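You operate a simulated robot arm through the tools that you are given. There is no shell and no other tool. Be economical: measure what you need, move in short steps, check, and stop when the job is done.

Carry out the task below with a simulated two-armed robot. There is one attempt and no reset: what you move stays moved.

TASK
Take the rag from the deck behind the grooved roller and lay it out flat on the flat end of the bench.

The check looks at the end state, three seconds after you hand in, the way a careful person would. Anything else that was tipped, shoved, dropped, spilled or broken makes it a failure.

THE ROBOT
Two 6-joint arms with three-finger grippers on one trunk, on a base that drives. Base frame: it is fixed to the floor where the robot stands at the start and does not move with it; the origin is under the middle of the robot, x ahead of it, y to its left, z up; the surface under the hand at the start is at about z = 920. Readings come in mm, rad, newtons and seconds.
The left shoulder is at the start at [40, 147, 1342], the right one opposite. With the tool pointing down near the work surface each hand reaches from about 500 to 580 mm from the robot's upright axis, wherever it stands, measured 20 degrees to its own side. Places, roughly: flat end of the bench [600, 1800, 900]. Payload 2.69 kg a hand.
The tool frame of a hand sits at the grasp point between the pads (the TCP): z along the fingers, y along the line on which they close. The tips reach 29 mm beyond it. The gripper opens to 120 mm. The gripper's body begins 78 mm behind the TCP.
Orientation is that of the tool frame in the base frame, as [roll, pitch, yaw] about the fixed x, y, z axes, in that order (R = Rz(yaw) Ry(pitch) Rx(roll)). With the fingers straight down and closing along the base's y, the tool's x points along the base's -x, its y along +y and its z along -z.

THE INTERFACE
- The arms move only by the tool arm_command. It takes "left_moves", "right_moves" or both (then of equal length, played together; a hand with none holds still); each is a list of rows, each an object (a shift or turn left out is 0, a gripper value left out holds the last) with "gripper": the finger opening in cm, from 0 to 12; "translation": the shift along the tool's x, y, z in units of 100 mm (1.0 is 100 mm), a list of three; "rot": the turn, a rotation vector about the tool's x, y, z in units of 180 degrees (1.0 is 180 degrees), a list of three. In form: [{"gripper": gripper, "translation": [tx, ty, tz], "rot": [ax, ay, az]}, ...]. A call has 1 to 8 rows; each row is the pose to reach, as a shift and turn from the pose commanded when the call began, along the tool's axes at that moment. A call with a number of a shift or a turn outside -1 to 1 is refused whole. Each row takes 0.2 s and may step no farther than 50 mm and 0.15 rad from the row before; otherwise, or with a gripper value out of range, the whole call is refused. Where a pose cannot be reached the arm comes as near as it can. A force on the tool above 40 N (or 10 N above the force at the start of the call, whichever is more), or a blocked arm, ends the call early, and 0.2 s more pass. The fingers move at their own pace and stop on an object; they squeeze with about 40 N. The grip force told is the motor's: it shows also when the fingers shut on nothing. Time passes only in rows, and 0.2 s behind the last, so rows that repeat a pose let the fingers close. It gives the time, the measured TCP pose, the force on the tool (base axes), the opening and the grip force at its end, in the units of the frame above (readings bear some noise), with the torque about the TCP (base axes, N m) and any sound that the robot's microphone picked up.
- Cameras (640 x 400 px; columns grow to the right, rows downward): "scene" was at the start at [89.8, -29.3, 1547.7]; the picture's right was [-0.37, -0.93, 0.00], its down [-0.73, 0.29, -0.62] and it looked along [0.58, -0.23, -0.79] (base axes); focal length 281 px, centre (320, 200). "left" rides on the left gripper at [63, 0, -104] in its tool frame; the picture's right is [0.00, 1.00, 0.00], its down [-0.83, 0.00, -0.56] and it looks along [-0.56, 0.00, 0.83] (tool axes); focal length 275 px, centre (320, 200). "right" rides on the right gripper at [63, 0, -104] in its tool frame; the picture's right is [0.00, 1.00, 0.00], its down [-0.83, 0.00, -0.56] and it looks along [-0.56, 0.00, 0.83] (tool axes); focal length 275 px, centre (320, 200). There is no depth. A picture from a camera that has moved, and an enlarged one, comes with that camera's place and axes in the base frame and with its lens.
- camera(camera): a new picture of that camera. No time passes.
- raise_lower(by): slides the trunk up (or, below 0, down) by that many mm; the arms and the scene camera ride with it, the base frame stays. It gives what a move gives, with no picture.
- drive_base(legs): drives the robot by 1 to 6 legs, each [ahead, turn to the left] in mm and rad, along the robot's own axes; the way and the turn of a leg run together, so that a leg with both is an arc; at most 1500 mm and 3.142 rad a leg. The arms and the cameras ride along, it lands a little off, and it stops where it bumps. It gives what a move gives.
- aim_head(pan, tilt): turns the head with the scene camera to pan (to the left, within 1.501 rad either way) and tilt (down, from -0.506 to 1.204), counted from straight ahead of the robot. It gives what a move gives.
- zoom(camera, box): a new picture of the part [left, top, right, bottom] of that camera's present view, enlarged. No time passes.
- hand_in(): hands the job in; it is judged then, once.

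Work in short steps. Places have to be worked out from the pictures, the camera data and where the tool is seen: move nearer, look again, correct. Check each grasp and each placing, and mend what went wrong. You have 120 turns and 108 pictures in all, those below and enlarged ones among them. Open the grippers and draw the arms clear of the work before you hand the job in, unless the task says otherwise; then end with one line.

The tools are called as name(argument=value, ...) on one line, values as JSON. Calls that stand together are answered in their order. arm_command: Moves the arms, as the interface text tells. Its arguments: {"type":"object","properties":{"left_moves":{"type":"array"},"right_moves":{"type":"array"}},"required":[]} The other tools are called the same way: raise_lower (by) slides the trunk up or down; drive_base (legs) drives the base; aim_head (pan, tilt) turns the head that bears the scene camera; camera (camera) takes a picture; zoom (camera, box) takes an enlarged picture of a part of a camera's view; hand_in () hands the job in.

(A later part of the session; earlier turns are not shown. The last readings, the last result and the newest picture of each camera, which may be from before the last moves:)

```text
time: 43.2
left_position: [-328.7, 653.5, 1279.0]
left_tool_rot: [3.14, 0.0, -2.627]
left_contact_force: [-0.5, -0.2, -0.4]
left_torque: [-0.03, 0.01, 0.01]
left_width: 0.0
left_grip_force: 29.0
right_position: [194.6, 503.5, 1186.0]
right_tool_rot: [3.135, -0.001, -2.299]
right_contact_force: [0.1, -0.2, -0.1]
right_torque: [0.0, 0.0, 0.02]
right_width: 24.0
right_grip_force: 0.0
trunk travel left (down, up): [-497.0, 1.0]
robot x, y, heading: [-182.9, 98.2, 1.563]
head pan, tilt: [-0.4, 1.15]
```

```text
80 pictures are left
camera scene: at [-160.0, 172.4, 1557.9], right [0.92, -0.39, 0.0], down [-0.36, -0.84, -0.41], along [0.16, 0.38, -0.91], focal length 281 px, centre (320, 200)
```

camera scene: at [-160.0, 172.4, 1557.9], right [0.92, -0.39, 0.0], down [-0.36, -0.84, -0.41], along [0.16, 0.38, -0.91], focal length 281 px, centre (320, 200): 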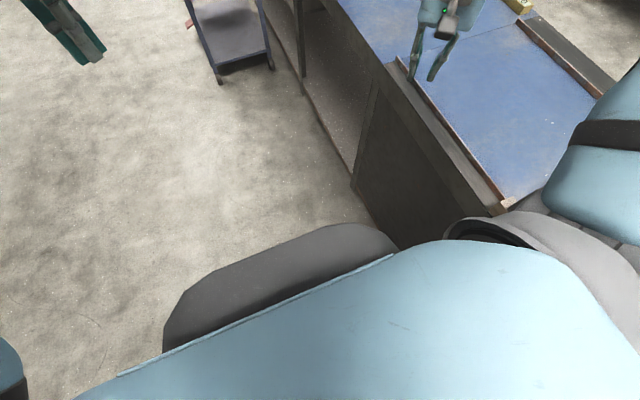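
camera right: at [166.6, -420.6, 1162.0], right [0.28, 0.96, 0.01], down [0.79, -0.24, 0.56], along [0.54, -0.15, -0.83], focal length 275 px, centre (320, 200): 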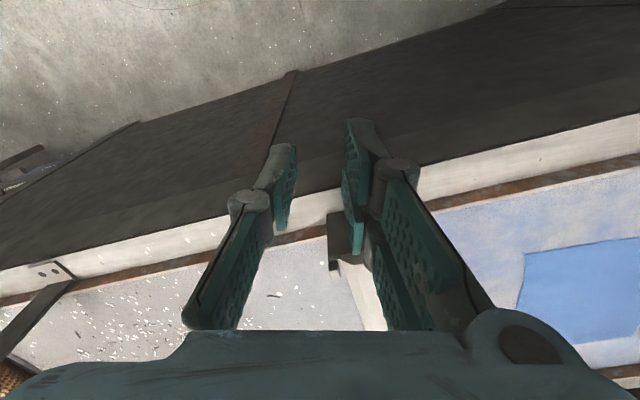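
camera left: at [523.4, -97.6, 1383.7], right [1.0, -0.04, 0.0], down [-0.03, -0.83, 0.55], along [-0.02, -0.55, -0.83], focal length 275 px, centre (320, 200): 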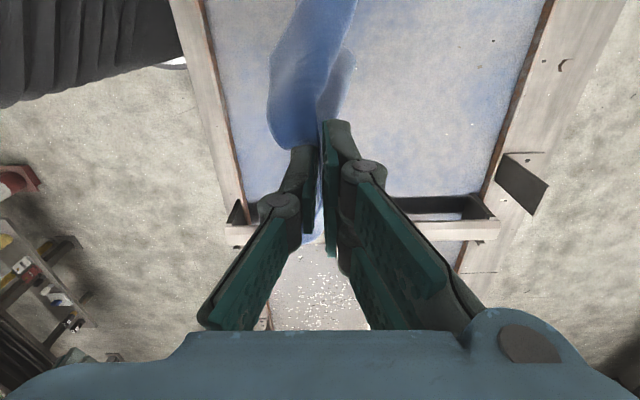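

The rag fell back onto the deck, crumpled near (450,−155). I go back the same way and look closely.

drive_base(legs=[[0, -2.12], [110, 0]])

aim_head(pan=0.2, tilt=0.9)

camera(camera="scene")

camera(camera="left")

```text
time: 49.4
left_position: [450.8, -126.7, 1286.4]
left_tool_rot: [3.134, 0.002, 1.528]
left_contact_force: [-2.4, 3.2, 1.5]
left_torque: [-0.15, -0.2, 0.0]
left_width: 0.0
left_grip_force: 28.6
right_position: [45.0, -487.9, 1190.8]
right_tool_rot: [3.123, 0.007, 1.861]
right_contact_force: [1.4, -1.1, -0.6]
right_torque: [0.17, 0.06, -0.01]
right_width: 24.0
right_grip_force: 0.1
trunk travel left (down, up): [-497.0, 1.0]
robot x, y, heading: [-90.8, 39.7, -0.557]
head pan, tilt: [-0.4, 1.15]
```

```text
time: 50.4
left_position: [454.5, -127.6, 1285.8]
left_tool_rot: [3.134, 0.001, 1.53]
left_contact_force: [0.4, -0.1, 0.9]
left_torque: [-0.01, -0.02, 0.02]
left_width: 0.0
left_grip_force: 28.8
right_position: [47.6, -488.9, 1189.7]
right_tool_rot: [3.127, 0.004, 1.86]
right_contact_force: [0.5, 0.5, -0.8]
right_torque: [0.01, 0.01, -0.01]
right_width: 23.7
right_grip_force: 0.1
trunk travel left (down, up): [-497.0, 1.0]
robot x, y, heading: [-90.1, 44.4, -0.561]
head pan, tilt: [0.201, 0.901]
```

```text
79 pictures are left
camera scene: at [-6.3, 4.0, 1575.0], right [-0.35, -0.94, 0.0], down [-0.73, 0.27, -0.62], along [0.58, -0.22, -0.78], focal length 281 px, centre (320, 200)
```

scene: 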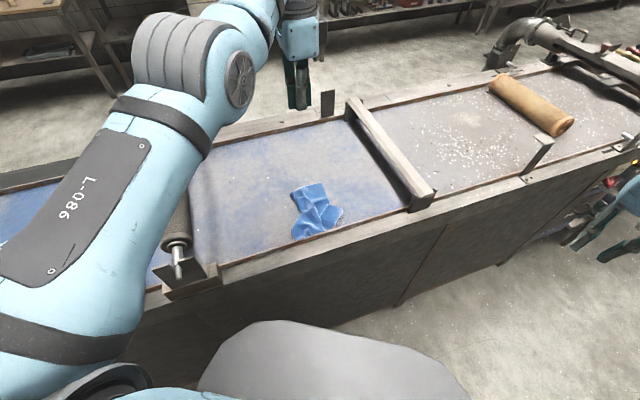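

```text
78 pictures are left
camera left: at [456.6, -63.8, 1391.3], right [1.0, -0.05, 0.01], down [-0.04, -0.83, 0.56], along [-0.02, -0.56, -0.83], focal length 275 px, centre (320, 200)
```

left: 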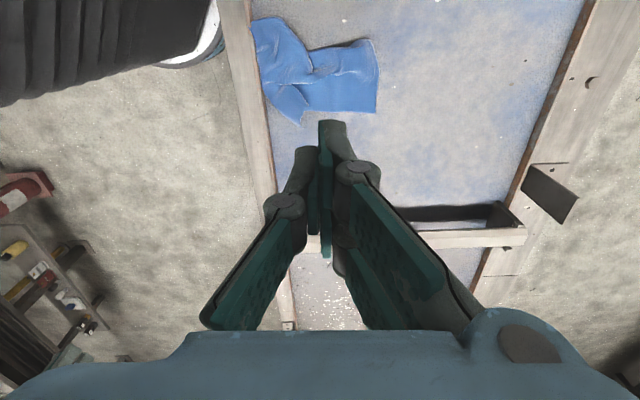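

Zooming in on the crumpled rag.

zoom(camera="scene", box=[270, 165, 366, 255])

zoom(camera="left", box=[220, 0, 420, 140])

```text
4.44 times, centred on (318, 210) of scene
camera zoom: at [-6.3, 4.0, 1575.0], right [-0.35, -0.94, 0.0], down [-0.73, 0.27, -0.62], along [0.58, -0.22, -0.78], focal length 1249 px, centre (329, 156)
```

zoom: 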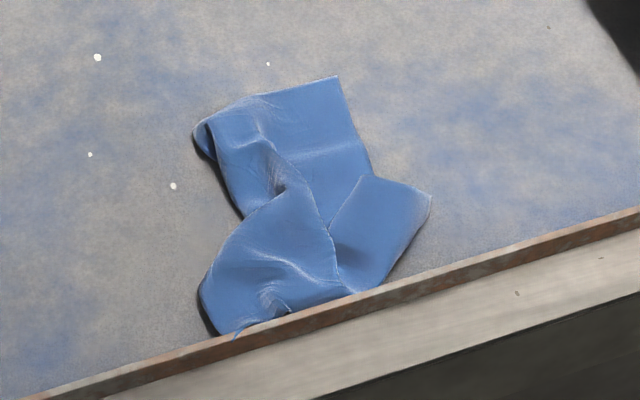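

```text
2.86 times, centred on (320, 70) of left
camera zoom: at [456.6, -63.8, 1391.3], right [1.0, -0.05, 0.01], down [-0.04, -0.83, 0.56], along [-0.02, -0.56, -0.83], focal length 786 px, centre (320, 571)
```

zoom: 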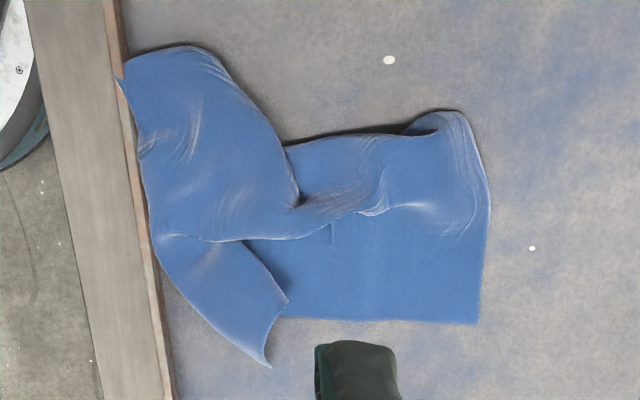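

The far edge's middle is at a fold near (535,−100); I'll take that fold diagonally with a deeper, wider bite. I bring the trunk back, drive in 65 mm and turn the tool to be robot‑aligned.

drive_base(legs=[[65, 0]])

arm_command(left_moves=[{"gripper": 3, "rot": [0, 0, -0.045]}, {"gripper": 6, "rot": [0, 0, -0.09]}, {"rot": [0, 0, -0.135]}, {"rot": [0, 0, -0.18]}, {"rot": [0, 0, -0.225]}, {"rot": [0, 0, -0.27]}, {"rot": [0, 0, -0.315]}, {"rot": [0, 0, -0.335]}])

raise_lower(by=-28)

camera(camera="left")

```text
time: 51.4
left_position: [509.8, -162.8, 1290.1]
left_tool_rot: [3.131, 0.003, 1.528]
left_contact_force: [-0.8, 0.6, -0.4]
left_torque: [-0.01, -0.06, -0.01]
left_width: 0.0
left_grip_force: 28.6
right_position: [99.2, -521.4, 1192.7]
right_tool_rot: [3.12, 0.008, 1.862]
right_contact_force: [0.6, -0.7, 0.8]
right_torque: [0.11, 0.1, -0.02]
right_width: 24.3
right_grip_force: 0.1
trunk travel left (down, up): [-497.0, 1.0]
robot x, y, heading: [-35.0, 5.3, -0.557]
head pan, tilt: [0.201, 0.901]
```

```text
time: 53.2
left_position: [511.2, -163.5, 1289.2]
left_tool_rot: [3.139, 0.009, 2.582]
left_contact_force: [0.1, 0.7, -0.4]
left_torque: [-0.01, 0.01, 0.03]
left_width: 59.9
left_grip_force: 0.1
right_position: [101.0, -522.1, 1191.6]
right_tool_rot: [3.122, 0.006, 1.864]
right_contact_force: [0.4, 0.4, 0.1]
right_torque: [0.01, -0.01, -0.03]
right_width: 24.1
right_grip_force: 0.1
trunk travel left (down, up): [-497.0, 1.0]
robot x, y, heading: [-36.0, 7.0, -0.562]
head pan, tilt: [0.201, 0.901]
```

```text
time: 53.9
left_position: [512.7, -164.9, 1260.9]
left_tool_rot: [3.14, 0.008, 2.583]
left_contact_force: [0.3, -0.1, 0.0]
left_torque: [-0.02, 0.02, -0.03]
left_width: 60.0
left_grip_force: 0.2
right_position: [101.4, -523.5, 1163.3]
right_tool_rot: [3.122, 0.007, 1.862]
right_contact_force: [-0.3, -0.6, 0.0]
right_torque: [0.0, -0.01, -0.01]
right_width: 23.8
right_grip_force: 0.2
trunk travel left (down, up): [-469.0, 29.0]
robot x, y, heading: [-31.9, 8.3, -0.556]
head pan, tilt: [0.201, 0.901]
```

```text
75 pictures are left
camera left: at [457.7, -130.5, 1366.5], right [0.54, 0.84, 0.0], down [0.7, -0.44, 0.56], along [0.48, -0.3, -0.83], focal length 275 px, centre (320, 200)
```

left: 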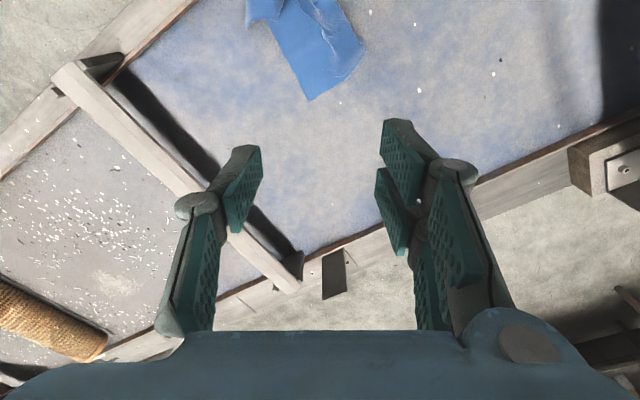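

Fold corner is at about (525,−98). I move over TCP (514,−119) and descend in stages.

arm_command(left_moves=[{"translation": [0.228, 0.394, 0]}, {"translation": [0.228, 0.394, 0.48]}, {"translation": [0.228, 0.394, 0.96]}])

arm_command(left_moves=[{"translation": [0, 0, 0.48]}, {"translation": [0, 0, 0.96]}])

camera(camera="left")

```text
time: 54.7
left_position: [539.1, -135.4, 1161.9]
left_tool_rot: [3.14, 0.007, 2.581]
left_contact_force: [-0.2, 0.1, 0.3]
left_torque: [0.02, -0.03, 0.0]
left_width: 59.8
left_grip_force: 0.1
left hand out of reach, approached as far as the arm can: row 1, 2, 3
right_position: [102.8, -523.5, 1162.5]
right_tool_rot: [3.123, 0.005, 1.863]
right_contact_force: [-0.1, -0.2, -0.9]
right_torque: [0.03, 0.01, 0.04]
right_width: 23.9
right_grip_force: 0.1
trunk travel left (down, up): [-469.0, 29.0]
robot x, y, heading: [-36.6, 5.1, -0.562]
head pan, tilt: [0.201, 0.901]
```

```text
time: 55.3
left_position: [540.3, -137.0, 1066.5]
left_tool_rot: [3.14, 0.007, 2.582]
left_contact_force: [-0.2, 0.5, -1.1]
left_torque: [0.03, 0.02, -0.01]
left_width: 59.9
left_grip_force: 0.1
right_position: [103.7, -522.1, 1163.3]
right_tool_rot: [3.125, 0.006, 1.861]
right_contact_force: [0.0, 0.9, -0.4]
right_torque: [0.0, 0.01, 0.01]
right_width: 24.1
right_grip_force: 0.0
trunk travel left (down, up): [-469.0, 29.0]
robot x, y, heading: [-37.4, 4.9, -0.553]
head pan, tilt: [0.201, 0.901]
```

```text
74 pictures are left
camera left: at [485.2, -103.3, 1171.0], right [0.54, 0.84, 0.0], down [0.7, -0.44, 0.56], along [0.48, -0.3, -0.83], focal length 275 px, centre (320, 200)
```

left: 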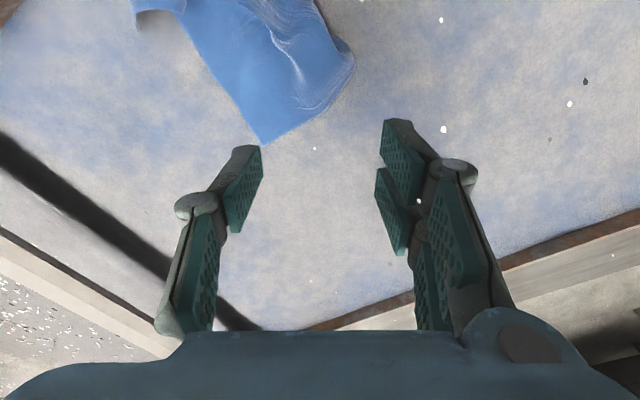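

The arm's inner reach limit left it 30 mm too far out; backing the base 30 mm puts the hand right at the target.

drive_base(legs=[[-30, 0]])

arm_command(left_moves=[{"translation": [0, 0, 0.4]}, {"translation": [0, 0, 0.7]}])

camera(camera="left")

```text
time: 56.2
left_position: [517.8, -123.5, 1064.0]
left_tool_rot: [3.14, 0.002, 2.581]
left_contact_force: [0.6, -0.7, 0.2]
left_torque: [0.03, 0.04, 0.01]
left_width: 60.4
left_grip_force: 0.0
right_position: [82.8, -510.3, 1160.1]
right_tool_rot: [3.126, 0.001, 1.863]
right_contact_force: [0.8, -1.2, -0.6]
right_torque: [0.07, 0.06, -0.01]
right_width: 24.1
right_grip_force: 0.1
trunk travel left (down, up): [-469.0, 29.0]
robot x, y, heading: [-61.6, 23.1, -0.556]
head pan, tilt: [0.201, 0.901]
```

```text
time: 56.8
left_position: [511.9, -119.7, 997.7]
left_tool_rot: [3.14, 0.007, 2.581]
left_contact_force: [-0.1, 0.7, -0.4]
left_torque: [-0.01, 0.0, 0.04]
left_width: 60.0
left_grip_force: 0.1
right_position: [76.9, -505.1, 1163.9]
right_tool_rot: [3.122, 0.008, 1.864]
right_contact_force: [0.7, 0.0, 0.1]
right_torque: [0.01, 0.04, 0.01]
right_width: 24.1
right_grip_force: 0.0
trunk travel left (down, up): [-469.0, 29.0]
robot x, y, heading: [-61.9, 21.0, -0.557]
head pan, tilt: [0.201, 0.901]
```

```text
73 pictures are left
camera left: at [459.0, -86.2, 1101.3], right [0.54, 0.84, 0.0], down [0.7, -0.44, 0.56], along [0.48, -0.3, -0.83], focal length 275 px, centre (320, 200)
```

left: 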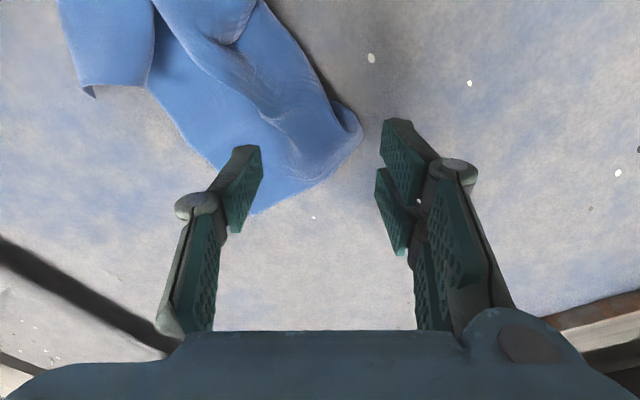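

The fold corner lies just inside the right-hand picture finger. I widen to 70 mm, shift 7 mm toward it, and lower to just above the deck.

arm_command(left_moves=[{"gripper": 7, "translation": [0, 0.07, 0]}, {"gripper": 7, "translation": [0, 0.07, 0.2]}, {"gripper": 7, "translation": [0, 0.07, 0.4]}])

camera(camera="left")

```text
time: 57.6
left_position: [508.5, -108.4, 959.4]
left_tool_rot: [3.14, 0.007, 2.581]
left_contact_force: [1.0, 0.4, 0.9]
left_torque: [0.01, 0.01, 0.01]
left_width: 69.9
left_grip_force: 0.1
left hand out of reach, approached as far as the arm can: row 2, 3
right_position: [77.3, -507.0, 1163.4]
right_tool_rot: [3.122, 0.008, 1.863]
right_contact_force: [-0.2, -0.6, 0.0]
right_torque: [0.02, 0.03, 0.01]
right_width: 24.3
right_grip_force: 0.0
trunk travel left (down, up): [-469.0, 29.0]
robot x, y, heading: [-59.2, 22.0, -0.556]
head pan, tilt: [0.201, 0.901]
```

```text
72 pictures are left
camera left: at [454.4, -74.5, 1064.6], right [0.54, 0.84, 0.0], down [0.7, -0.44, 0.56], along [0.48, -0.3, -0.83], focal length 275 px, centre (320, 200)
```

left: 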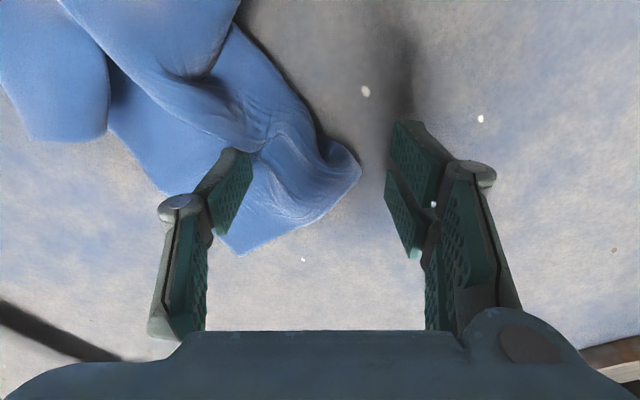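

The fold corner is between the fingers. I lower to firm contact.

arm_command(left_moves=[{"gripper": 7, "translation": [0, -0.05, 0.06]}, {"translation": [0, -0.05, 0.1]}, {"translation": [0, -0.05, 0.12]}])

```text
time: 58.4
left_position: [502.5, -110.0, 949.8]
left_tool_rot: [3.14, 0.009, 2.583]
left_contact_force: [0.3, 0.7, 1.1]
left_torque: [-0.07, 0.04, 0.04]
left_width: 70.5
left_grip_force: 0.1
left hand out of reach, approached as far as the arm can: row 2, 3
right_position: [76.6, -506.0, 1164.3]
right_tool_rot: [3.123, 0.007, 1.862]
right_contact_force: [-0.6, 0.1, -0.7]
right_torque: [-0.01, 0.02, 0.01]
right_width: 23.6
right_grip_force: 0.1
trunk travel left (down, up): [-469.0, 29.0]
robot x, y, heading: [-62.3, 21.0, -0.556]
head pan, tilt: [0.201, 0.901]
```

At the outer limit now. I raise the trunk 6 mm, drive 15 mm in, then lower the trunk to press.

raise_lower(by=6)

drive_base(legs=[[15, 0]])

raise_lower(by=-7)

camera(camera="left")

```text
time: 58.9
left_position: [503.1, -109.7, 955.5]
left_tool_rot: [3.14, 0.009, 2.583]
left_contact_force: [0.2, -0.1, 0.3]
left_torque: [-0.02, -0.01, 0.0]
left_width: 69.8
left_grip_force: 0.0
right_position: [76.7, -505.3, 1170.3]
right_tool_rot: [3.122, 0.006, 1.862]
right_contact_force: [-0.5, 0.9, -0.1]
right_torque: [-0.01, 0.0, -0.03]
right_width: 23.9
right_grip_force: 0.1
trunk travel left (down, up): [-475.0, 23.0]
robot x, y, heading: [-61.2, 20.8, -0.557]
head pan, tilt: [0.201, 0.901]
```

```text
time: 59.7
left_position: [512.7, -116.7, 957.8]
left_tool_rot: [3.142, 0.011, 2.582]
left_contact_force: [-0.7, -0.3, 0.4]
left_torque: [-0.05, -0.04, 0.01]
left_width: 69.9
left_grip_force: 0.1
right_position: [87.3, -511.3, 1170.4]
right_tool_rot: [3.121, 0.009, 1.861]
right_contact_force: [0.3, -0.4, 0.3]
right_torque: [-0.03, -0.07, -0.03]
right_width: 24.0
right_grip_force: 0.1
trunk travel left (down, up): [-475.0, 23.0]
robot x, y, heading: [-48.5, 12.5, -0.555]
head pan, tilt: [0.201, 0.901]
```

```text
time: 60.2
left_position: [515.1, -119.2, 948.9]
left_tool_rot: [3.14, 0.01, 2.581]
left_contact_force: [-0.6, -0.3, 1.0]
left_torque: [0.0, -0.02, -0.02]
left_width: 70.3
left_grip_force: 0.1
right_position: [89.3, -514.0, 1163.7]
right_tool_rot: [3.123, 0.007, 1.864]
right_contact_force: [-0.6, 0.7, 0.2]
right_torque: [0.02, 0.01, -0.03]
right_width: 24.1
right_grip_force: 0.0
trunk travel left (down, up): [-468.0, 30.0]
robot x, y, heading: [-45.1, 14.4, -0.555]
head pan, tilt: [0.201, 0.901]
```

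```text
71 pictures are left
camera left: at [461.0, -84.3, 1053.4], right [0.54, 0.84, 0.0], down [0.7, -0.44, 0.56], along [0.48, -0.3, -0.83], focal length 275 px, centre (320, 200)
```

left: 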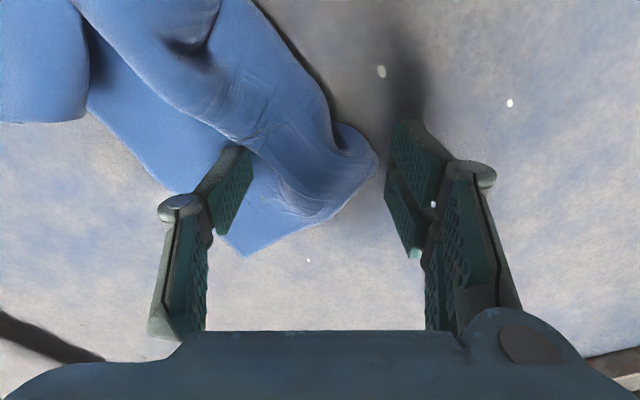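

Right over the fold and just touching. I press 3 mm more, then close fully with the same press.

raise_lower(by=-4)

arm_command(left_moves=[{"gripper": 5}, {"gripper": 3}, {"gripper": 1}, {"gripper": 0}, {"gripper": 0}, {"gripper": 0}])

camera(camera="left")

```text
time: 60.8
left_position: [513.6, -119.3, 946.1]
left_tool_rot: [-3.142, 0.012, 2.58]
left_contact_force: [-0.6, -0.7, 7.9]
left_torque: [-0.28, 0.29, -0.02]
left_width: 73.7
left_grip_force: 2.0
right_position: [87.7, -515.1, 1159.7]
right_tool_rot: [3.12, 0.007, 1.862]
right_contact_force: [0.2, -0.8, -0.3]
right_torque: [0.01, -0.02, -0.02]
right_width: 24.2
right_grip_force: 0.0
trunk travel left (down, up): [-464.0, 34.0]
robot x, y, heading: [-46.9, 12.6, -0.56]
head pan, tilt: [0.201, 0.901]
```

```text
time: 62.2
left_position: [513.7, -118.0, 946.8]
left_tool_rot: [3.137, 0.015, 2.581]
left_contact_force: [4.1, 0.3, 31.0]
left_torque: [-0.04, 0.11, 0.0]
left_width: 2.7
left_grip_force: 31.6
right_position: [86.1, -513.3, 1160.2]
right_tool_rot: [3.118, 0.009, 1.862]
right_contact_force: [0.1, -0.3, 0.5]
right_torque: [0.0, 0.02, -0.03]
right_width: 23.8
right_grip_force: 0.0
trunk travel left (down, up): [-464.0, 34.0]
robot x, y, heading: [-48.4, 15.1, -0.562]
head pan, tilt: [0.201, 0.901]
```

```text
70 pictures are left
camera left: at [458.0, -83.5, 1052.2], right [0.54, 0.84, 0.0], down [0.69, -0.44, 0.57], along [0.48, -0.3, -0.82], focal length 275 px, centre (320, 200)
```

left: 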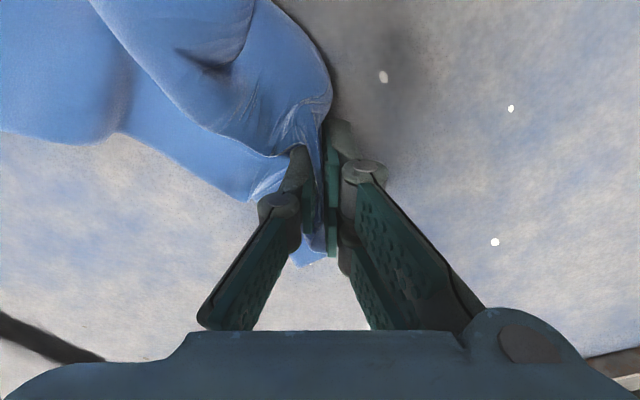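

The bite holds folded cloth (2.7 mm). I lift with the trunk and arm, then check the opening.

raise_lower(by=33)

arm_command(left_moves=[{"gripper": 0, "translation": [0, 0, -0.3]}, {"translation": [0, 0, -0.6]}, {"translation": [0, 0, -0.9]}])

arm_command(left_moves=[{"gripper": 0, "translation": [0, 0, -0.3]}, {"translation": [0, 0, -0.6]}, {"translation": [0, 0, -0.9]}])

camera(camera="scene")

camera(camera="left")

```text
time: 63.0
left_position: [513.9, -117.9, 977.6]
left_tool_rot: [3.139, 0.01, 2.579]
left_contact_force: [0.5, -0.6, 0.4]
left_torque: [-0.04, -0.04, -0.02]
left_width: 2.7
left_grip_force: 31.6
right_position: [87.2, -513.1, 1191.4]
right_tool_rot: [3.119, 0.007, 1.861]
right_contact_force: [-0.3, -0.1, -0.1]
right_torque: [-0.03, -0.01, -0.01]
right_width: 24.1
right_grip_force: 0.1
trunk travel left (down, up): [-497.0, 1.0]
robot x, y, heading: [-51.0, 11.5, -0.558]
head pan, tilt: [0.201, 0.901]
```

```text
time: 63.8
left_position: [531.0, -129.0, 1066.1]
left_tool_rot: [3.139, 0.007, 2.579]
left_contact_force: [-0.5, 0.9, 0.6]
left_torque: [-0.01, 0.03, 0.0]
left_width: 3.0
left_grip_force: 32.4
left hand out of reach, approached as far as the arm can: row 1, 2, 3
right_position: [89.3, -513.7, 1190.8]
right_tool_rot: [3.123, 0.007, 1.863]
right_contact_force: [-0.1, 0.2, 0.6]
right_torque: [0.02, -0.03, -0.03]
right_width: 24.0
right_grip_force: 0.0
trunk travel left (down, up): [-497.0, 1.0]
robot x, y, heading: [-49.9, 11.9, -0.558]
head pan, tilt: [0.201, 0.901]
```

```text
time: 64.5
left_position: [536.6, -134.2, 1153.9]
left_tool_rot: [3.14, 0.007, 2.581]
left_contact_force: [-0.2, 0.4, 0.8]
left_torque: [0.0, 0.03, 0.0]
left_width: 2.4
left_grip_force: 31.6
left hand out of reach, approached as far as the arm can: row 1, 2, 3
right_position: [87.8, -514.4, 1191.3]
right_tool_rot: [3.121, 0.007, 1.862]
right_contact_force: [0.5, -0.1, -0.6]
right_torque: [0.02, -0.03, 0.02]
right_width: 24.2
right_grip_force: 0.0
trunk travel left (down, up): [-497.0, 1.0]
robot x, y, heading: [-47.7, 12.1, -0.557]
head pan, tilt: [0.201, 0.901]
```

```text
69 pictures are left
camera scene: at [39.0, -24.5, 1574.9], right [-0.35, -0.94, 0.0], down [-0.73, 0.27, -0.62], along [0.58, -0.22, -0.78], focal length 281 px, centre (320, 200)
```

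scene: 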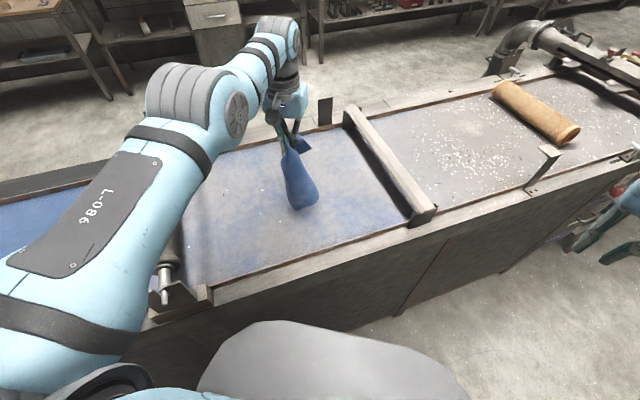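

```text
68 pictures are left
camera left: at [482.0, -99.4, 1258.9], right [0.54, 0.84, 0.0], down [0.7, -0.44, 0.56], along [0.47, -0.3, -0.83], focal length 275 px, centre (320, 200)
```

left: 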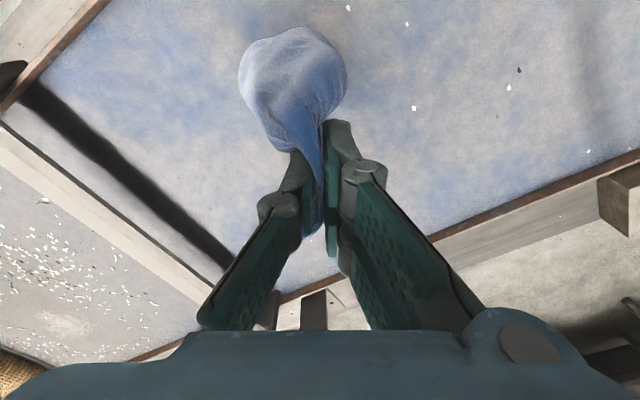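

The rag hangs from the fold as a bundle. I check for creep by waiting briefly and zooming.

arm_command(left_moves=[{"gripper": 0}, {"gripper": 0}, {"gripper": 0}, {"gripper": 0}, {"gripper": 0}, {"gripper": 0}, {"gripper": 0}, {"gripper": 0}])

zoom(camera="scene", box=[250, 80, 354, 220])

zoom(camera="left", box=[220, 10, 420, 270])

```text
time: 66.3
left_position: [536.6, -134.0, 1154.4]
left_tool_rot: [3.141, 0.006, 2.581]
left_contact_force: [0.2, 0.8, -1.2]
left_torque: [0.04, 0.02, -0.01]
left_width: 2.8
left_grip_force: 32.0
right_position: [89.8, -513.9, 1191.0]
right_tool_rot: [3.123, 0.008, 1.862]
right_contact_force: [-0.4, -1.2, 0.1]
right_torque: [-0.01, -0.05, -0.02]
right_width: 24.1
right_grip_force: 0.0
trunk travel left (down, up): [-497.0, 1.0]
robot x, y, heading: [-45.7, 16.5, -0.559]
head pan, tilt: [0.201, 0.901]
```

```text
2.86 times, centred on (302, 150) of scene
camera zoom: at [39.6, -24.6, 1574.9], right [-0.35, -0.94, 0.0], down [-0.73, 0.27, -0.62], along [0.58, -0.22, -0.78], focal length 803 px, centre (371, 343)
```

zoom: 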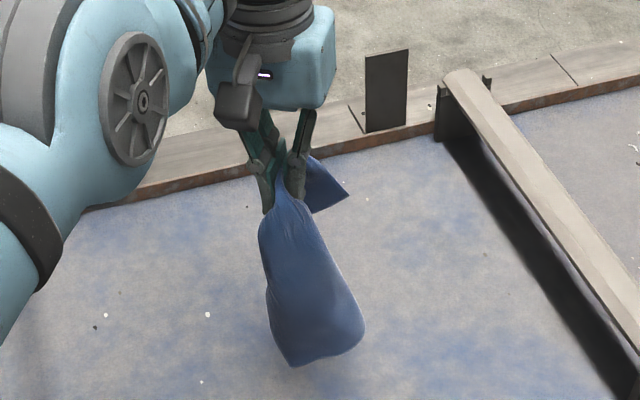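

```text
1.54 times, centred on (320, 140) of left
camera zoom: at [482.6, -99.5, 1258.4], right [0.54, 0.84, 0.0], down [0.7, -0.44, 0.56], along [0.47, -0.3, -0.83], focal length 424 px, centre (320, 292)
```

zoom: 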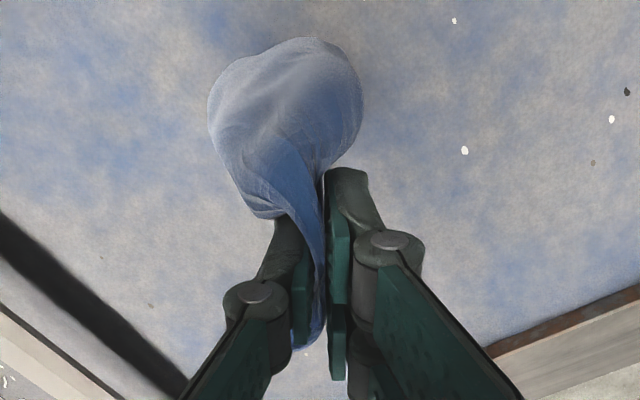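

Grip is stable and deep. I raise 90 mm more, then back off and turn in small legs, checking the width as I go.

arm_command(left_moves=[{"gripper": 0, "translation": [0, 0, -0.3]}, {"translation": [0, 0, -0.6]}, {"translation": [0, 0, -0.9]}])

drive_base(legs=[[-60, 0], [-60, 0], [-50, 0], [0, 0.25], [0, 0.25]])

drive_base(legs=[[0, 0.25], [0, 0.25], [0, 0.25], [0, 0.25]])

aim_head(pan=0.0, tilt=0.6)

camera(camera="scene")

```text
time: 67.2
left_position: [528.8, -128.8, 1242.4]
left_tool_rot: [3.14, 0.009, 2.58]
left_contact_force: [0.1, 0.1, 0.2]
left_torque: [-0.02, 0.02, 0.01]
left_width: 2.8
left_grip_force: 32.1
left hand out of reach, approached as far as the arm can: row 3
right_position: [87.8, -512.7, 1191.5]
right_tool_rot: [3.123, 0.008, 1.862]
right_contact_force: [0.4, -0.4, -0.3]
right_torque: [0.05, -0.01, -0.03]
right_width: 24.1
right_grip_force: 0.1
trunk travel left (down, up): [-497.0, 1.0]
robot x, y, heading: [-42.9, 14.1, -0.56]
head pan, tilt: [0.201, 0.901]
```

```text
time: 70.9
left_position: [382.5, 254.6, 1242.8]
left_tool_rot: [3.138, 0.01, 3.081]
left_contact_force: [-0.6, 1.1, 0.7]
left_torque: [0.05, -0.02, 0.04]
left_width: 2.2
left_grip_force: 32.6
right_position: [180.1, -294.3, 1189.9]
right_tool_rot: [3.121, 0.008, 2.364]
right_contact_force: [-0.3, 0.5, 0.2]
right_torque: [0.02, 0.01, -0.02]
right_width: 24.3
right_grip_force: 0.0
trunk travel left (down, up): [-497.0, 1.0]
robot x, y, heading: [-194.0, 105.7, -0.06]
head pan, tilt: [0.201, 0.901]
```

```text
time: 74.8
left_position: [-9.8, 671.1, 1242.2]
left_tool_rot: [3.137, 0.008, -2.199]
left_contact_force: [-0.8, 0.8, -0.4]
left_torque: [-0.01, 0.02, 0.0]
left_width: 2.6
left_grip_force: 30.1
right_position: [343.8, 205.3, 1189.9]
right_tool_rot: [3.121, 0.007, -2.919]
right_contact_force: [0.7, -0.1, -0.1]
right_torque: [0.01, 0.01, 0.03]
right_width: 23.7
right_grip_force: 0.0
trunk travel left (down, up): [-497.0, 1.0]
robot x, y, heading: [-191.9, 105.1, 0.949]
head pan, tilt: [0.201, 0.901]
```

```text
time: 75.6
left_position: [-12.5, 671.9, 1242.1]
left_tool_rot: [-3.141, 0.007, -2.199]
left_contact_force: [-1.1, 0.3, -0.1]
left_torque: [0.02, -0.03, -0.01]
left_width: 2.8
left_grip_force: 34.1
right_position: [343.4, 205.3, 1190.0]
right_tool_rot: [3.123, 0.007, -2.918]
right_contact_force: [0.0, -0.4, -0.1]
right_torque: [0.0, -0.05, -0.02]
right_width: 23.7
right_grip_force: 0.0
trunk travel left (down, up): [-497.0, 1.0]
robot x, y, heading: [-193.1, 106.7, 0.942]
head pan, tilt: [0.0, 0.6]
```

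```text
65 pictures are left
camera scene: at [-130.2, 191.8, 1599.6], right [0.81, -0.59, 0.0], down [-0.33, -0.46, -0.82], along [0.48, 0.67, -0.57], focal length 281 px, centre (320, 200)
```

scene: 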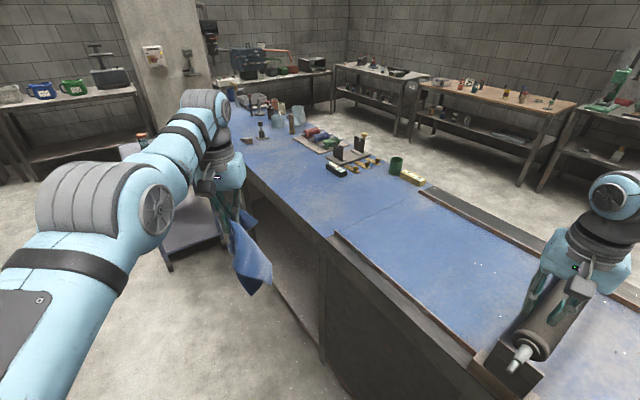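

Rag held firmly. I finish the turn to +y and drive along the bench in gentle legs.

drive_base(legs=[[0, 0.2], [0, 0.2], [0, 0.22], [180, 0], [180, 0], [180, 0]])

drive_base(legs=[[180, 0], [180, 0], [150, 0]])

camera(camera="scene")

```text
time: 81.6
left_position: [-373.3, 1208.9, 1244.8]
left_tool_rot: [3.141, 0.012, -1.578]
left_contact_force: [1.1, -0.4, 0.5]
left_torque: [0.0, 0.04, -0.05]
left_width: 2.0
left_grip_force: 30.0
right_position: [185.3, 1036.4, 1191.5]
right_tool_rot: [3.12, 0.011, -2.298]
right_contact_force: [0.0, -0.7, 0.3]
right_torque: [0.04, 0.0, 0.01]
right_width: 23.9
right_grip_force: 0.0
trunk travel left (down, up): [-497.0, 1.0]
robot x, y, heading: [-188.9, 649.0, 1.569]
head pan, tilt: [0.0, 0.6]
```

```text
time: 85.2
left_position: [-369.7, 1711.0, 1249.9]
left_tool_rot: [3.139, 0.02, -1.58]
left_contact_force: [1.2, -1.1, 0.3]
left_torque: [0.09, 0.17, -0.03]
left_width: 1.7
left_grip_force: 30.1
right_position: [189.0, 1536.0, 1195.4]
right_tool_rot: [3.113, 0.016, -2.298]
right_contact_force: [-1.1, -1.4, -0.2]
right_torque: [0.04, 0.02, 0.01]
right_width: 24.0
right_grip_force: 0.2
trunk travel left (down, up): [-497.0, 1.0]
robot x, y, heading: [-186.9, 1155.7, 1.566]
head pan, tilt: [0.0, 0.6]
```

```text
64 pictures are left
camera scene: at [-188.2, 1246.1, 1600.8], right [1.0, -0.01, 0.0], down [0.0, -0.56, -0.83], along [0.0, 0.83, -0.56], focal length 281 px, centre (320, 200)
```

scene: 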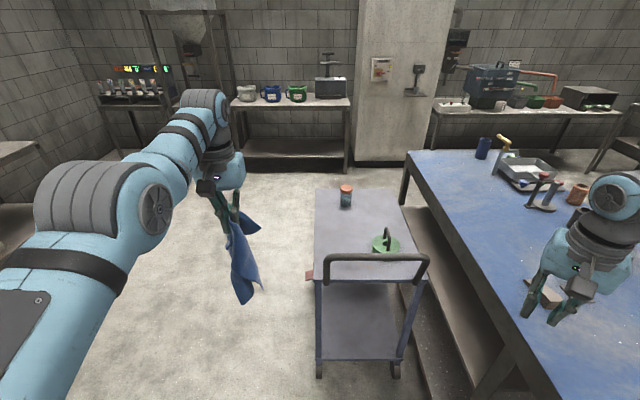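

Clear of the cart. I turn right back to face the bench in small steps.

drive_base(legs=[[0, -0.26], [0, -0.26], [0, -0.26], [0, -0.26], [0, -0.26], [0, -0.27]])

aim_head(pan=0.2, tilt=0.75)

camera(camera="scene")

```text
time: 90.9
left_position: [379.3, 1338.8, 1242.1]
left_tool_rot: [3.142, 0.007, 3.136]
left_contact_force: [-0.1, 0.4, -0.4]
left_torque: [0.06, -0.02, -0.01]
left_width: 2.5
left_grip_force: 31.4
right_position: [205.3, 780.7, 1191.7]
right_tool_rot: [3.123, 0.01, 2.418]
right_contact_force: [0.1, 0.5, -0.2]
right_torque: [-0.02, 0.03, 0.0]
right_width: 23.8
right_grip_force: 0.1
trunk travel left (down, up): [-497.0, 1.0]
robot x, y, heading: [-189.1, 1154.5, -0.003]
head pan, tilt: [0.0, 0.6]
```

```text
time: 91.6
left_position: [379.3, 1338.7, 1244.0]
left_tool_rot: [3.14, 0.009, 3.135]
left_contact_force: [-0.7, 0.3, -0.4]
left_torque: [0.01, 0.02, -0.01]
left_width: 1.8
left_grip_force: 31.4
right_position: [205.9, 779.7, 1192.2]
right_tool_rot: [3.122, 0.008, 2.418]
right_contact_force: [0.4, 1.1, -0.1]
right_torque: [0.02, 0.02, 0.01]
right_width: 23.9
right_grip_force: 0.1
trunk travel left (down, up): [-497.0, 1.0]
robot x, y, heading: [-189.2, 1151.1, -0.0]
head pan, tilt: [0.201, 0.75]
```

```text
63 pictures are left
camera scene: at [-86.7, 1170.8, 1586.8], right [0.2, -0.98, 0.0], down [-0.67, -0.13, -0.73], along [0.72, 0.14, -0.68], focal length 281 px, centre (320, 200)
```

scene: 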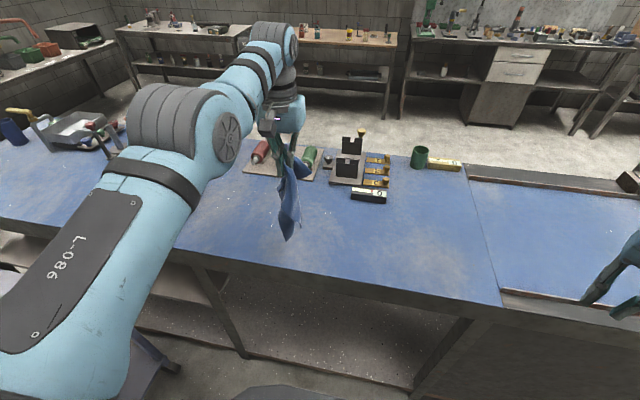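

Free area is x 370–650, y 1150–1650. The rag hangs ~215 mm below the hand; I drive in so the tail is over the bench (hand x≈450) and lower until the tail just touches.

drive_base(legs=[[40, 0], [35, 0]])

raise_lower(by=-100)

camera(camera="scene")

camera(camera="left")

```text
time: 93.0
left_position: [452.5, 1338.0, 1244.9]
left_tool_rot: [3.141, 0.009, 3.134]
left_contact_force: [-1.0, 2.2, -0.7]
left_torque: [-0.01, -0.06, 0.04]
left_width: 2.8
left_grip_force: 32.0
right_position: [280.1, 778.4, 1190.2]
right_tool_rot: [3.123, 0.009, 2.416]
right_contact_force: [0.2, 0.5, 0.1]
right_torque: [0.0, -0.05, 0.0]
right_width: 24.1
right_grip_force: 0.0
trunk travel left (down, up): [-497.0, 1.0]
robot x, y, heading: [-111.8, 1153.8, -0.003]
head pan, tilt: [0.201, 0.75]
```

```text
time: 94.3
left_position: [454.1, 1337.1, 1143.4]
left_tool_rot: [3.139, 0.008, 3.134]
left_contact_force: [0.7, 0.7, 0.0]
left_torque: [0.01, 0.02, 0.0]
left_width: 2.3
left_grip_force: 31.0
right_position: [281.5, 777.4, 1092.4]
right_tool_rot: [3.123, 0.009, 2.418]
right_contact_force: [-0.7, -0.8, 0.7]
right_torque: [0.01, 0.0, -0.01]
right_width: 23.9
right_grip_force: 0.1
trunk travel left (down, up): [-397.0, 101.0]
robot x, y, heading: [-113.2, 1154.8, -0.005]
head pan, tilt: [0.201, 0.75]
```

```text
62 pictures are left
camera scene: at [-11.3, 1170.3, 1486.9], right [0.2, -0.98, 0.0], down [-0.67, -0.13, -0.73], along [0.72, 0.14, -0.68], focal length 281 px, centre (320, 200)
```

scene: 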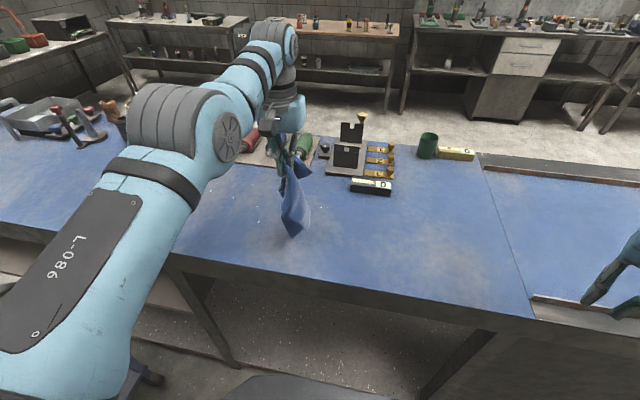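

```text
61 pictures are left
camera left: at [390.2, 1338.2, 1248.3], right [0.01, 1.0, 0.0], down [0.83, -0.01, 0.56], along [0.56, 0.0, -0.83], focal length 275 px, centre (320, 200)
```

left: 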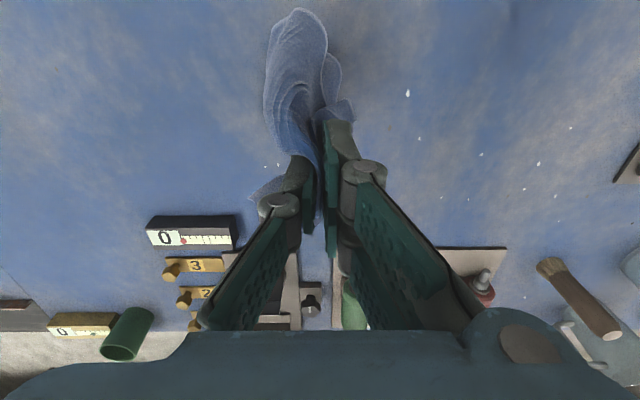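

The tail is just above the bench. Since the trunk will go lower, I raise the right arm first, then lower 30 mm and start drawing forward.

arm_command(right_moves=[{"translation": [0, 0, -0.4]}, {"translation": [0, 0, -0.8]}, {"translation": [0, 0, -1.0]}])

arm_command(right_moves=[{"translation": [0, 0, -0.4]}, {"translation": [0, 0, -0.8]}, {"translation": [0, 0, -1.0]}])

raise_lower(by=-40)

drive_base(legs=[[35, 0]])

camera(camera="scene")

camera(camera="left")

```text
time: 95.1
left_position: [454.4, 1337.3, 1144.7]
left_tool_rot: [3.139, 0.008, 3.136]
left_contact_force: [0.2, 2.2, -1.4]
left_torque: [-0.04, -0.02, 0.04]
left_width: 2.9
left_grip_force: 32.7
right_position: [275.2, 774.8, 1190.6]
right_tool_rot: [3.119, 0.006, 2.417]
right_contact_force: [-0.4, 0.3, 0.6]
right_torque: [0.02, 0.01, 0.03]
right_width: 24.0
right_grip_force: 0.0
right hand out of reach, approached as far as the arm can: row 3
trunk travel left (down, up): [-397.0, 101.0]
robot x, y, heading: [-112.1, 1158.3, -0.005]
head pan, tilt: [0.201, 0.75]
```

```text
time: 95.9
left_position: [453.9, 1337.9, 1144.2]
left_tool_rot: [3.142, 0.008, 3.136]
left_contact_force: [1.5, -1.4, -0.1]
left_torque: [-0.05, 0.0, -0.02]
left_width: 2.4
left_grip_force: 31.5
right_position: [253.7, 753.6, 1272.9]
right_tool_rot: [3.121, 0.006, 2.417]
right_contact_force: [0.2, -0.3, -0.1]
right_torque: [-0.02, -0.02, 0.01]
right_width: 24.1
right_grip_force: 0.1
right hand out of reach, approached as far as the arm can: row 1, 2, 3
trunk travel left (down, up): [-397.0, 101.0]
robot x, y, heading: [-111.9, 1153.3, -0.001]
head pan, tilt: [0.201, 0.75]
```

```text
time: 96.7
left_position: [455.5, 1337.2, 1102.6]
left_tool_rot: [3.138, 0.006, 3.134]
left_contact_force: [-0.5, 2.2, 0.8]
left_torque: [-0.17, -0.06, -0.01]
left_width: 1.9
left_grip_force: 30.8
right_position: [252.9, 752.6, 1231.2]
right_tool_rot: [3.121, 0.01, 2.419]
right_contact_force: [0.6, -0.7, 0.1]
right_torque: [0.03, 0.03, 0.01]
right_width: 24.0
right_grip_force: 0.0
trunk travel left (down, up): [-357.0, 141.0]
robot x, y, heading: [-112.3, 1157.1, -0.003]
head pan, tilt: [0.201, 0.75]
```

```text
time: 97.6
left_position: [481.7, 1338.0, 1107.8]
left_tool_rot: [3.139, 0.015, 3.133]
left_contact_force: [-1.2, 0.8, -0.5]
left_torque: [0.07, -0.09, 0.04]
left_width: 2.7
left_grip_force: 31.5
right_position: [278.5, 752.0, 1234.4]
right_tool_rot: [3.115, 0.013, 2.417]
right_contact_force: [-1.2, -0.2, -0.4]
right_torque: [-0.01, -0.17, -0.02]
right_width: 23.9
right_grip_force: 0.1
trunk travel left (down, up): [-357.0, 141.0]
robot x, y, heading: [-80.0, 1153.5, -0.002]
head pan, tilt: [0.201, 0.75]
```

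```text
60 pictures are left
camera scene: at [12.6, 1170.2, 1447.5], right [0.2, -0.98, 0.0], down [-0.66, -0.13, -0.74], along [0.72, 0.14, -0.68], focal length 281 px, centre (320, 200)
```

scene: 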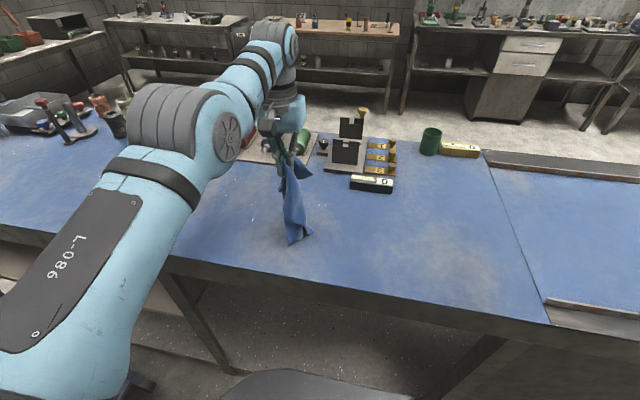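

```text
59 pictures are left
camera left: at [416.0, 1337.8, 1212.2], right [0.01, 1.0, 0.0], down [0.82, -0.01, 0.57], along [0.57, -0.01, -0.82], focal length 275 px, centre (320, 200)
```

left: 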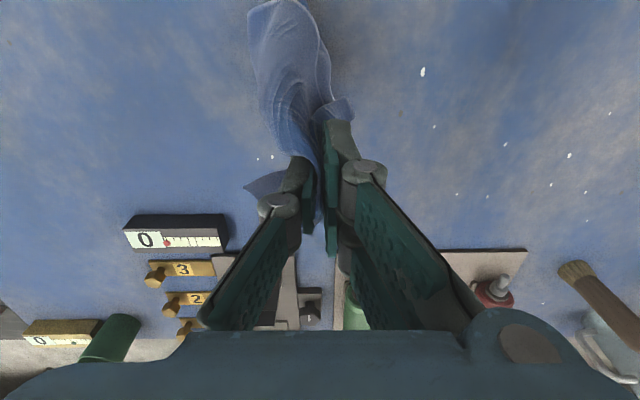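

Tail is touching and trailing. I continue alternating lowering and forward motion.

raise_lower(by=-40)

drive_base(legs=[[35, 0]])

raise_lower(by=-40)

drive_base(legs=[[35, 0]])

camera(camera="scene")

camera(camera="left")

```text
time: 98.4
left_position: [488.8, 1336.4, 1062.7]
left_tool_rot: [3.14, 0.01, 3.135]
left_contact_force: [-0.6, 0.8, -1.5]
left_torque: [0.01, -0.02, 0.0]
left_width: 2.4
left_grip_force: 32.3
right_position: [286.9, 752.3, 1191.8]
right_tool_rot: [3.121, 0.012, 2.417]
right_contact_force: [-0.4, 0.3, -0.5]
right_torque: [0.0, 0.03, 0.01]
right_width: 24.0
right_grip_force: 0.0
trunk travel left (down, up): [-317.0, 181.0]
robot x, y, heading: [-74.9, 1151.7, -0.005]
head pan, tilt: [0.201, 0.75]
```

```text
time: 99.3
left_position: [516.7, 1337.1, 1068.3]
left_tool_rot: [3.14, 0.015, 3.133]
left_contact_force: [-1.4, 0.3, 0.5]
left_torque: [0.01, -0.11, 0.0]
left_width: 2.3
left_grip_force: 32.0
right_position: [313.9, 751.5, 1194.6]
right_tool_rot: [3.117, 0.014, 2.416]
right_contact_force: [-1.4, 0.0, 1.2]
right_torque: [-0.01, -0.16, -0.04]
right_width: 23.5
right_grip_force: 0.1
trunk travel left (down, up): [-317.0, 181.0]
robot x, y, heading: [-42.5, 1150.0, -0.008]
head pan, tilt: [0.201, 0.75]
```

```text
time: 100.1
left_position: [523.9, 1336.6, 1023.6]
left_tool_rot: [3.14, 0.008, 3.134]
left_contact_force: [0.3, 2.0, 0.1]
left_torque: [0.05, 0.0, 0.05]
left_width: 2.0
left_grip_force: 31.4
right_position: [322.0, 751.9, 1152.6]
right_tool_rot: [3.121, 0.009, 2.417]
right_contact_force: [-0.2, 0.6, -0.4]
right_torque: [0.0, 0.01, 0.04]
right_width: 23.9
right_grip_force: 0.1
trunk travel left (down, up): [-277.0, 221.0]
robot x, y, heading: [-43.5, 1151.6, -0.005]
head pan, tilt: [0.201, 0.75]
```

```text
time: 101.0
left_position: [551.2, 1337.0, 1027.5]
left_tool_rot: [3.141, 0.015, 3.134]
left_contact_force: [-1.0, -1.0, -0.1]
left_torque: [-0.02, -0.1, 0.03]
left_width: 1.9
left_grip_force: 30.8
right_position: [349.2, 752.0, 1153.7]
right_tool_rot: [3.117, 0.014, 2.415]
right_contact_force: [-0.6, -0.7, 0.5]
right_torque: [0.0, -0.14, -0.02]
right_width: 23.8
right_grip_force: 0.1
trunk travel left (down, up): [-277.0, 221.0]
robot x, y, heading: [-8.0, 1155.4, -0.005]
head pan, tilt: [0.201, 0.75]
```

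```text
58 pictures are left
camera scene: at [83.8, 1169.7, 1368.0], right [0.19, -0.98, 0.0], down [-0.66, -0.13, -0.74], along [0.72, 0.14, -0.68], focal length 281 px, centre (320, 200)
```

scene: 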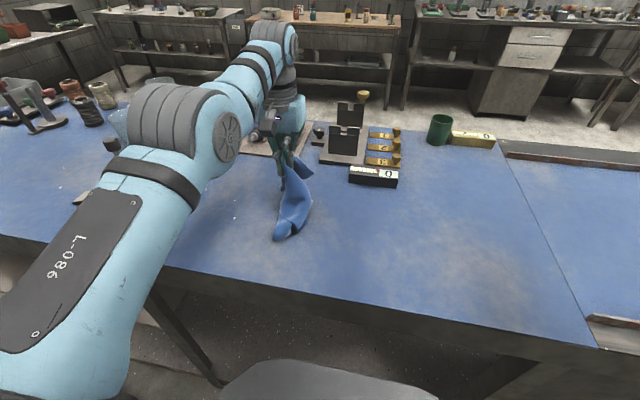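

```text
57 pictures are left
camera left: at [487.2, 1337.1, 1132.7], right [0.01, 1.0, 0.0], down [0.82, -0.01, 0.57], along [0.57, -0.01, -0.82], focal length 275 px, centre (320, 200)
```

left: 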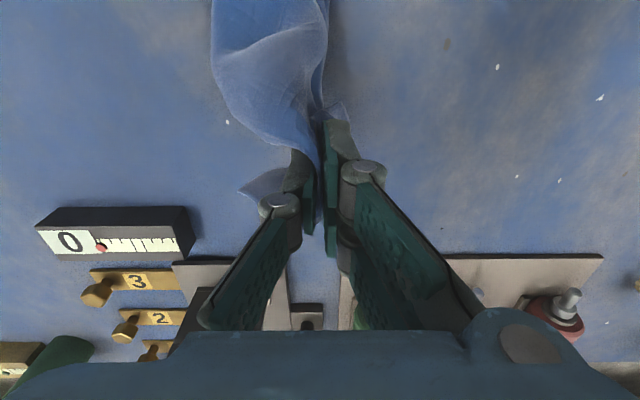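

The rag trails properly. I finish with the arm itself: forward and down in steps until the fingertips are just above the bench.

arm_command(left_moves=[{"gripper": 0, "translation": [-0.2, 0, 0.2]}, {"translation": [-0.35, 0, 0.4]}, {"translation": [-0.5, 0, 0.6]}])

camera(camera="left")

```text
time: 101.8
left_position: [569.2, 1338.4, 959.8]
left_tool_rot: [3.138, 0.009, 3.132]
left_contact_force: [-0.3, 2.1, 2.6]
left_torque: [-0.01, 0.06, -0.02]
left_width: 2.5
left_grip_force: 32.4
left hand out of reach, approached as far as the arm can: row 1, 2, 3
right_position: [356.6, 752.4, 1152.4]
right_tool_rot: [3.122, 0.007, 2.416]
right_contact_force: [0.2, 0.7, -0.8]
right_torque: [0.01, 0.06, 0.01]
right_width: 24.1
right_grip_force: 0.0
trunk travel left (down, up): [-277.0, 221.0]
robot x, y, heading: [-6.3, 1156.4, -0.001]
head pan, tilt: [0.201, 0.75]
```

```text
56 pictures are left
camera left: at [504.4, 1339.2, 1065.2], right [0.01, 1.0, 0.0], down [0.83, -0.01, 0.56], along [0.56, -0.01, -0.83], focal length 275 px, centre (320, 200)
```

left: 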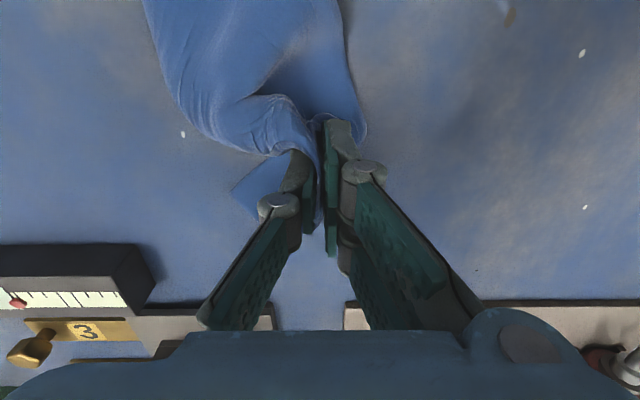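

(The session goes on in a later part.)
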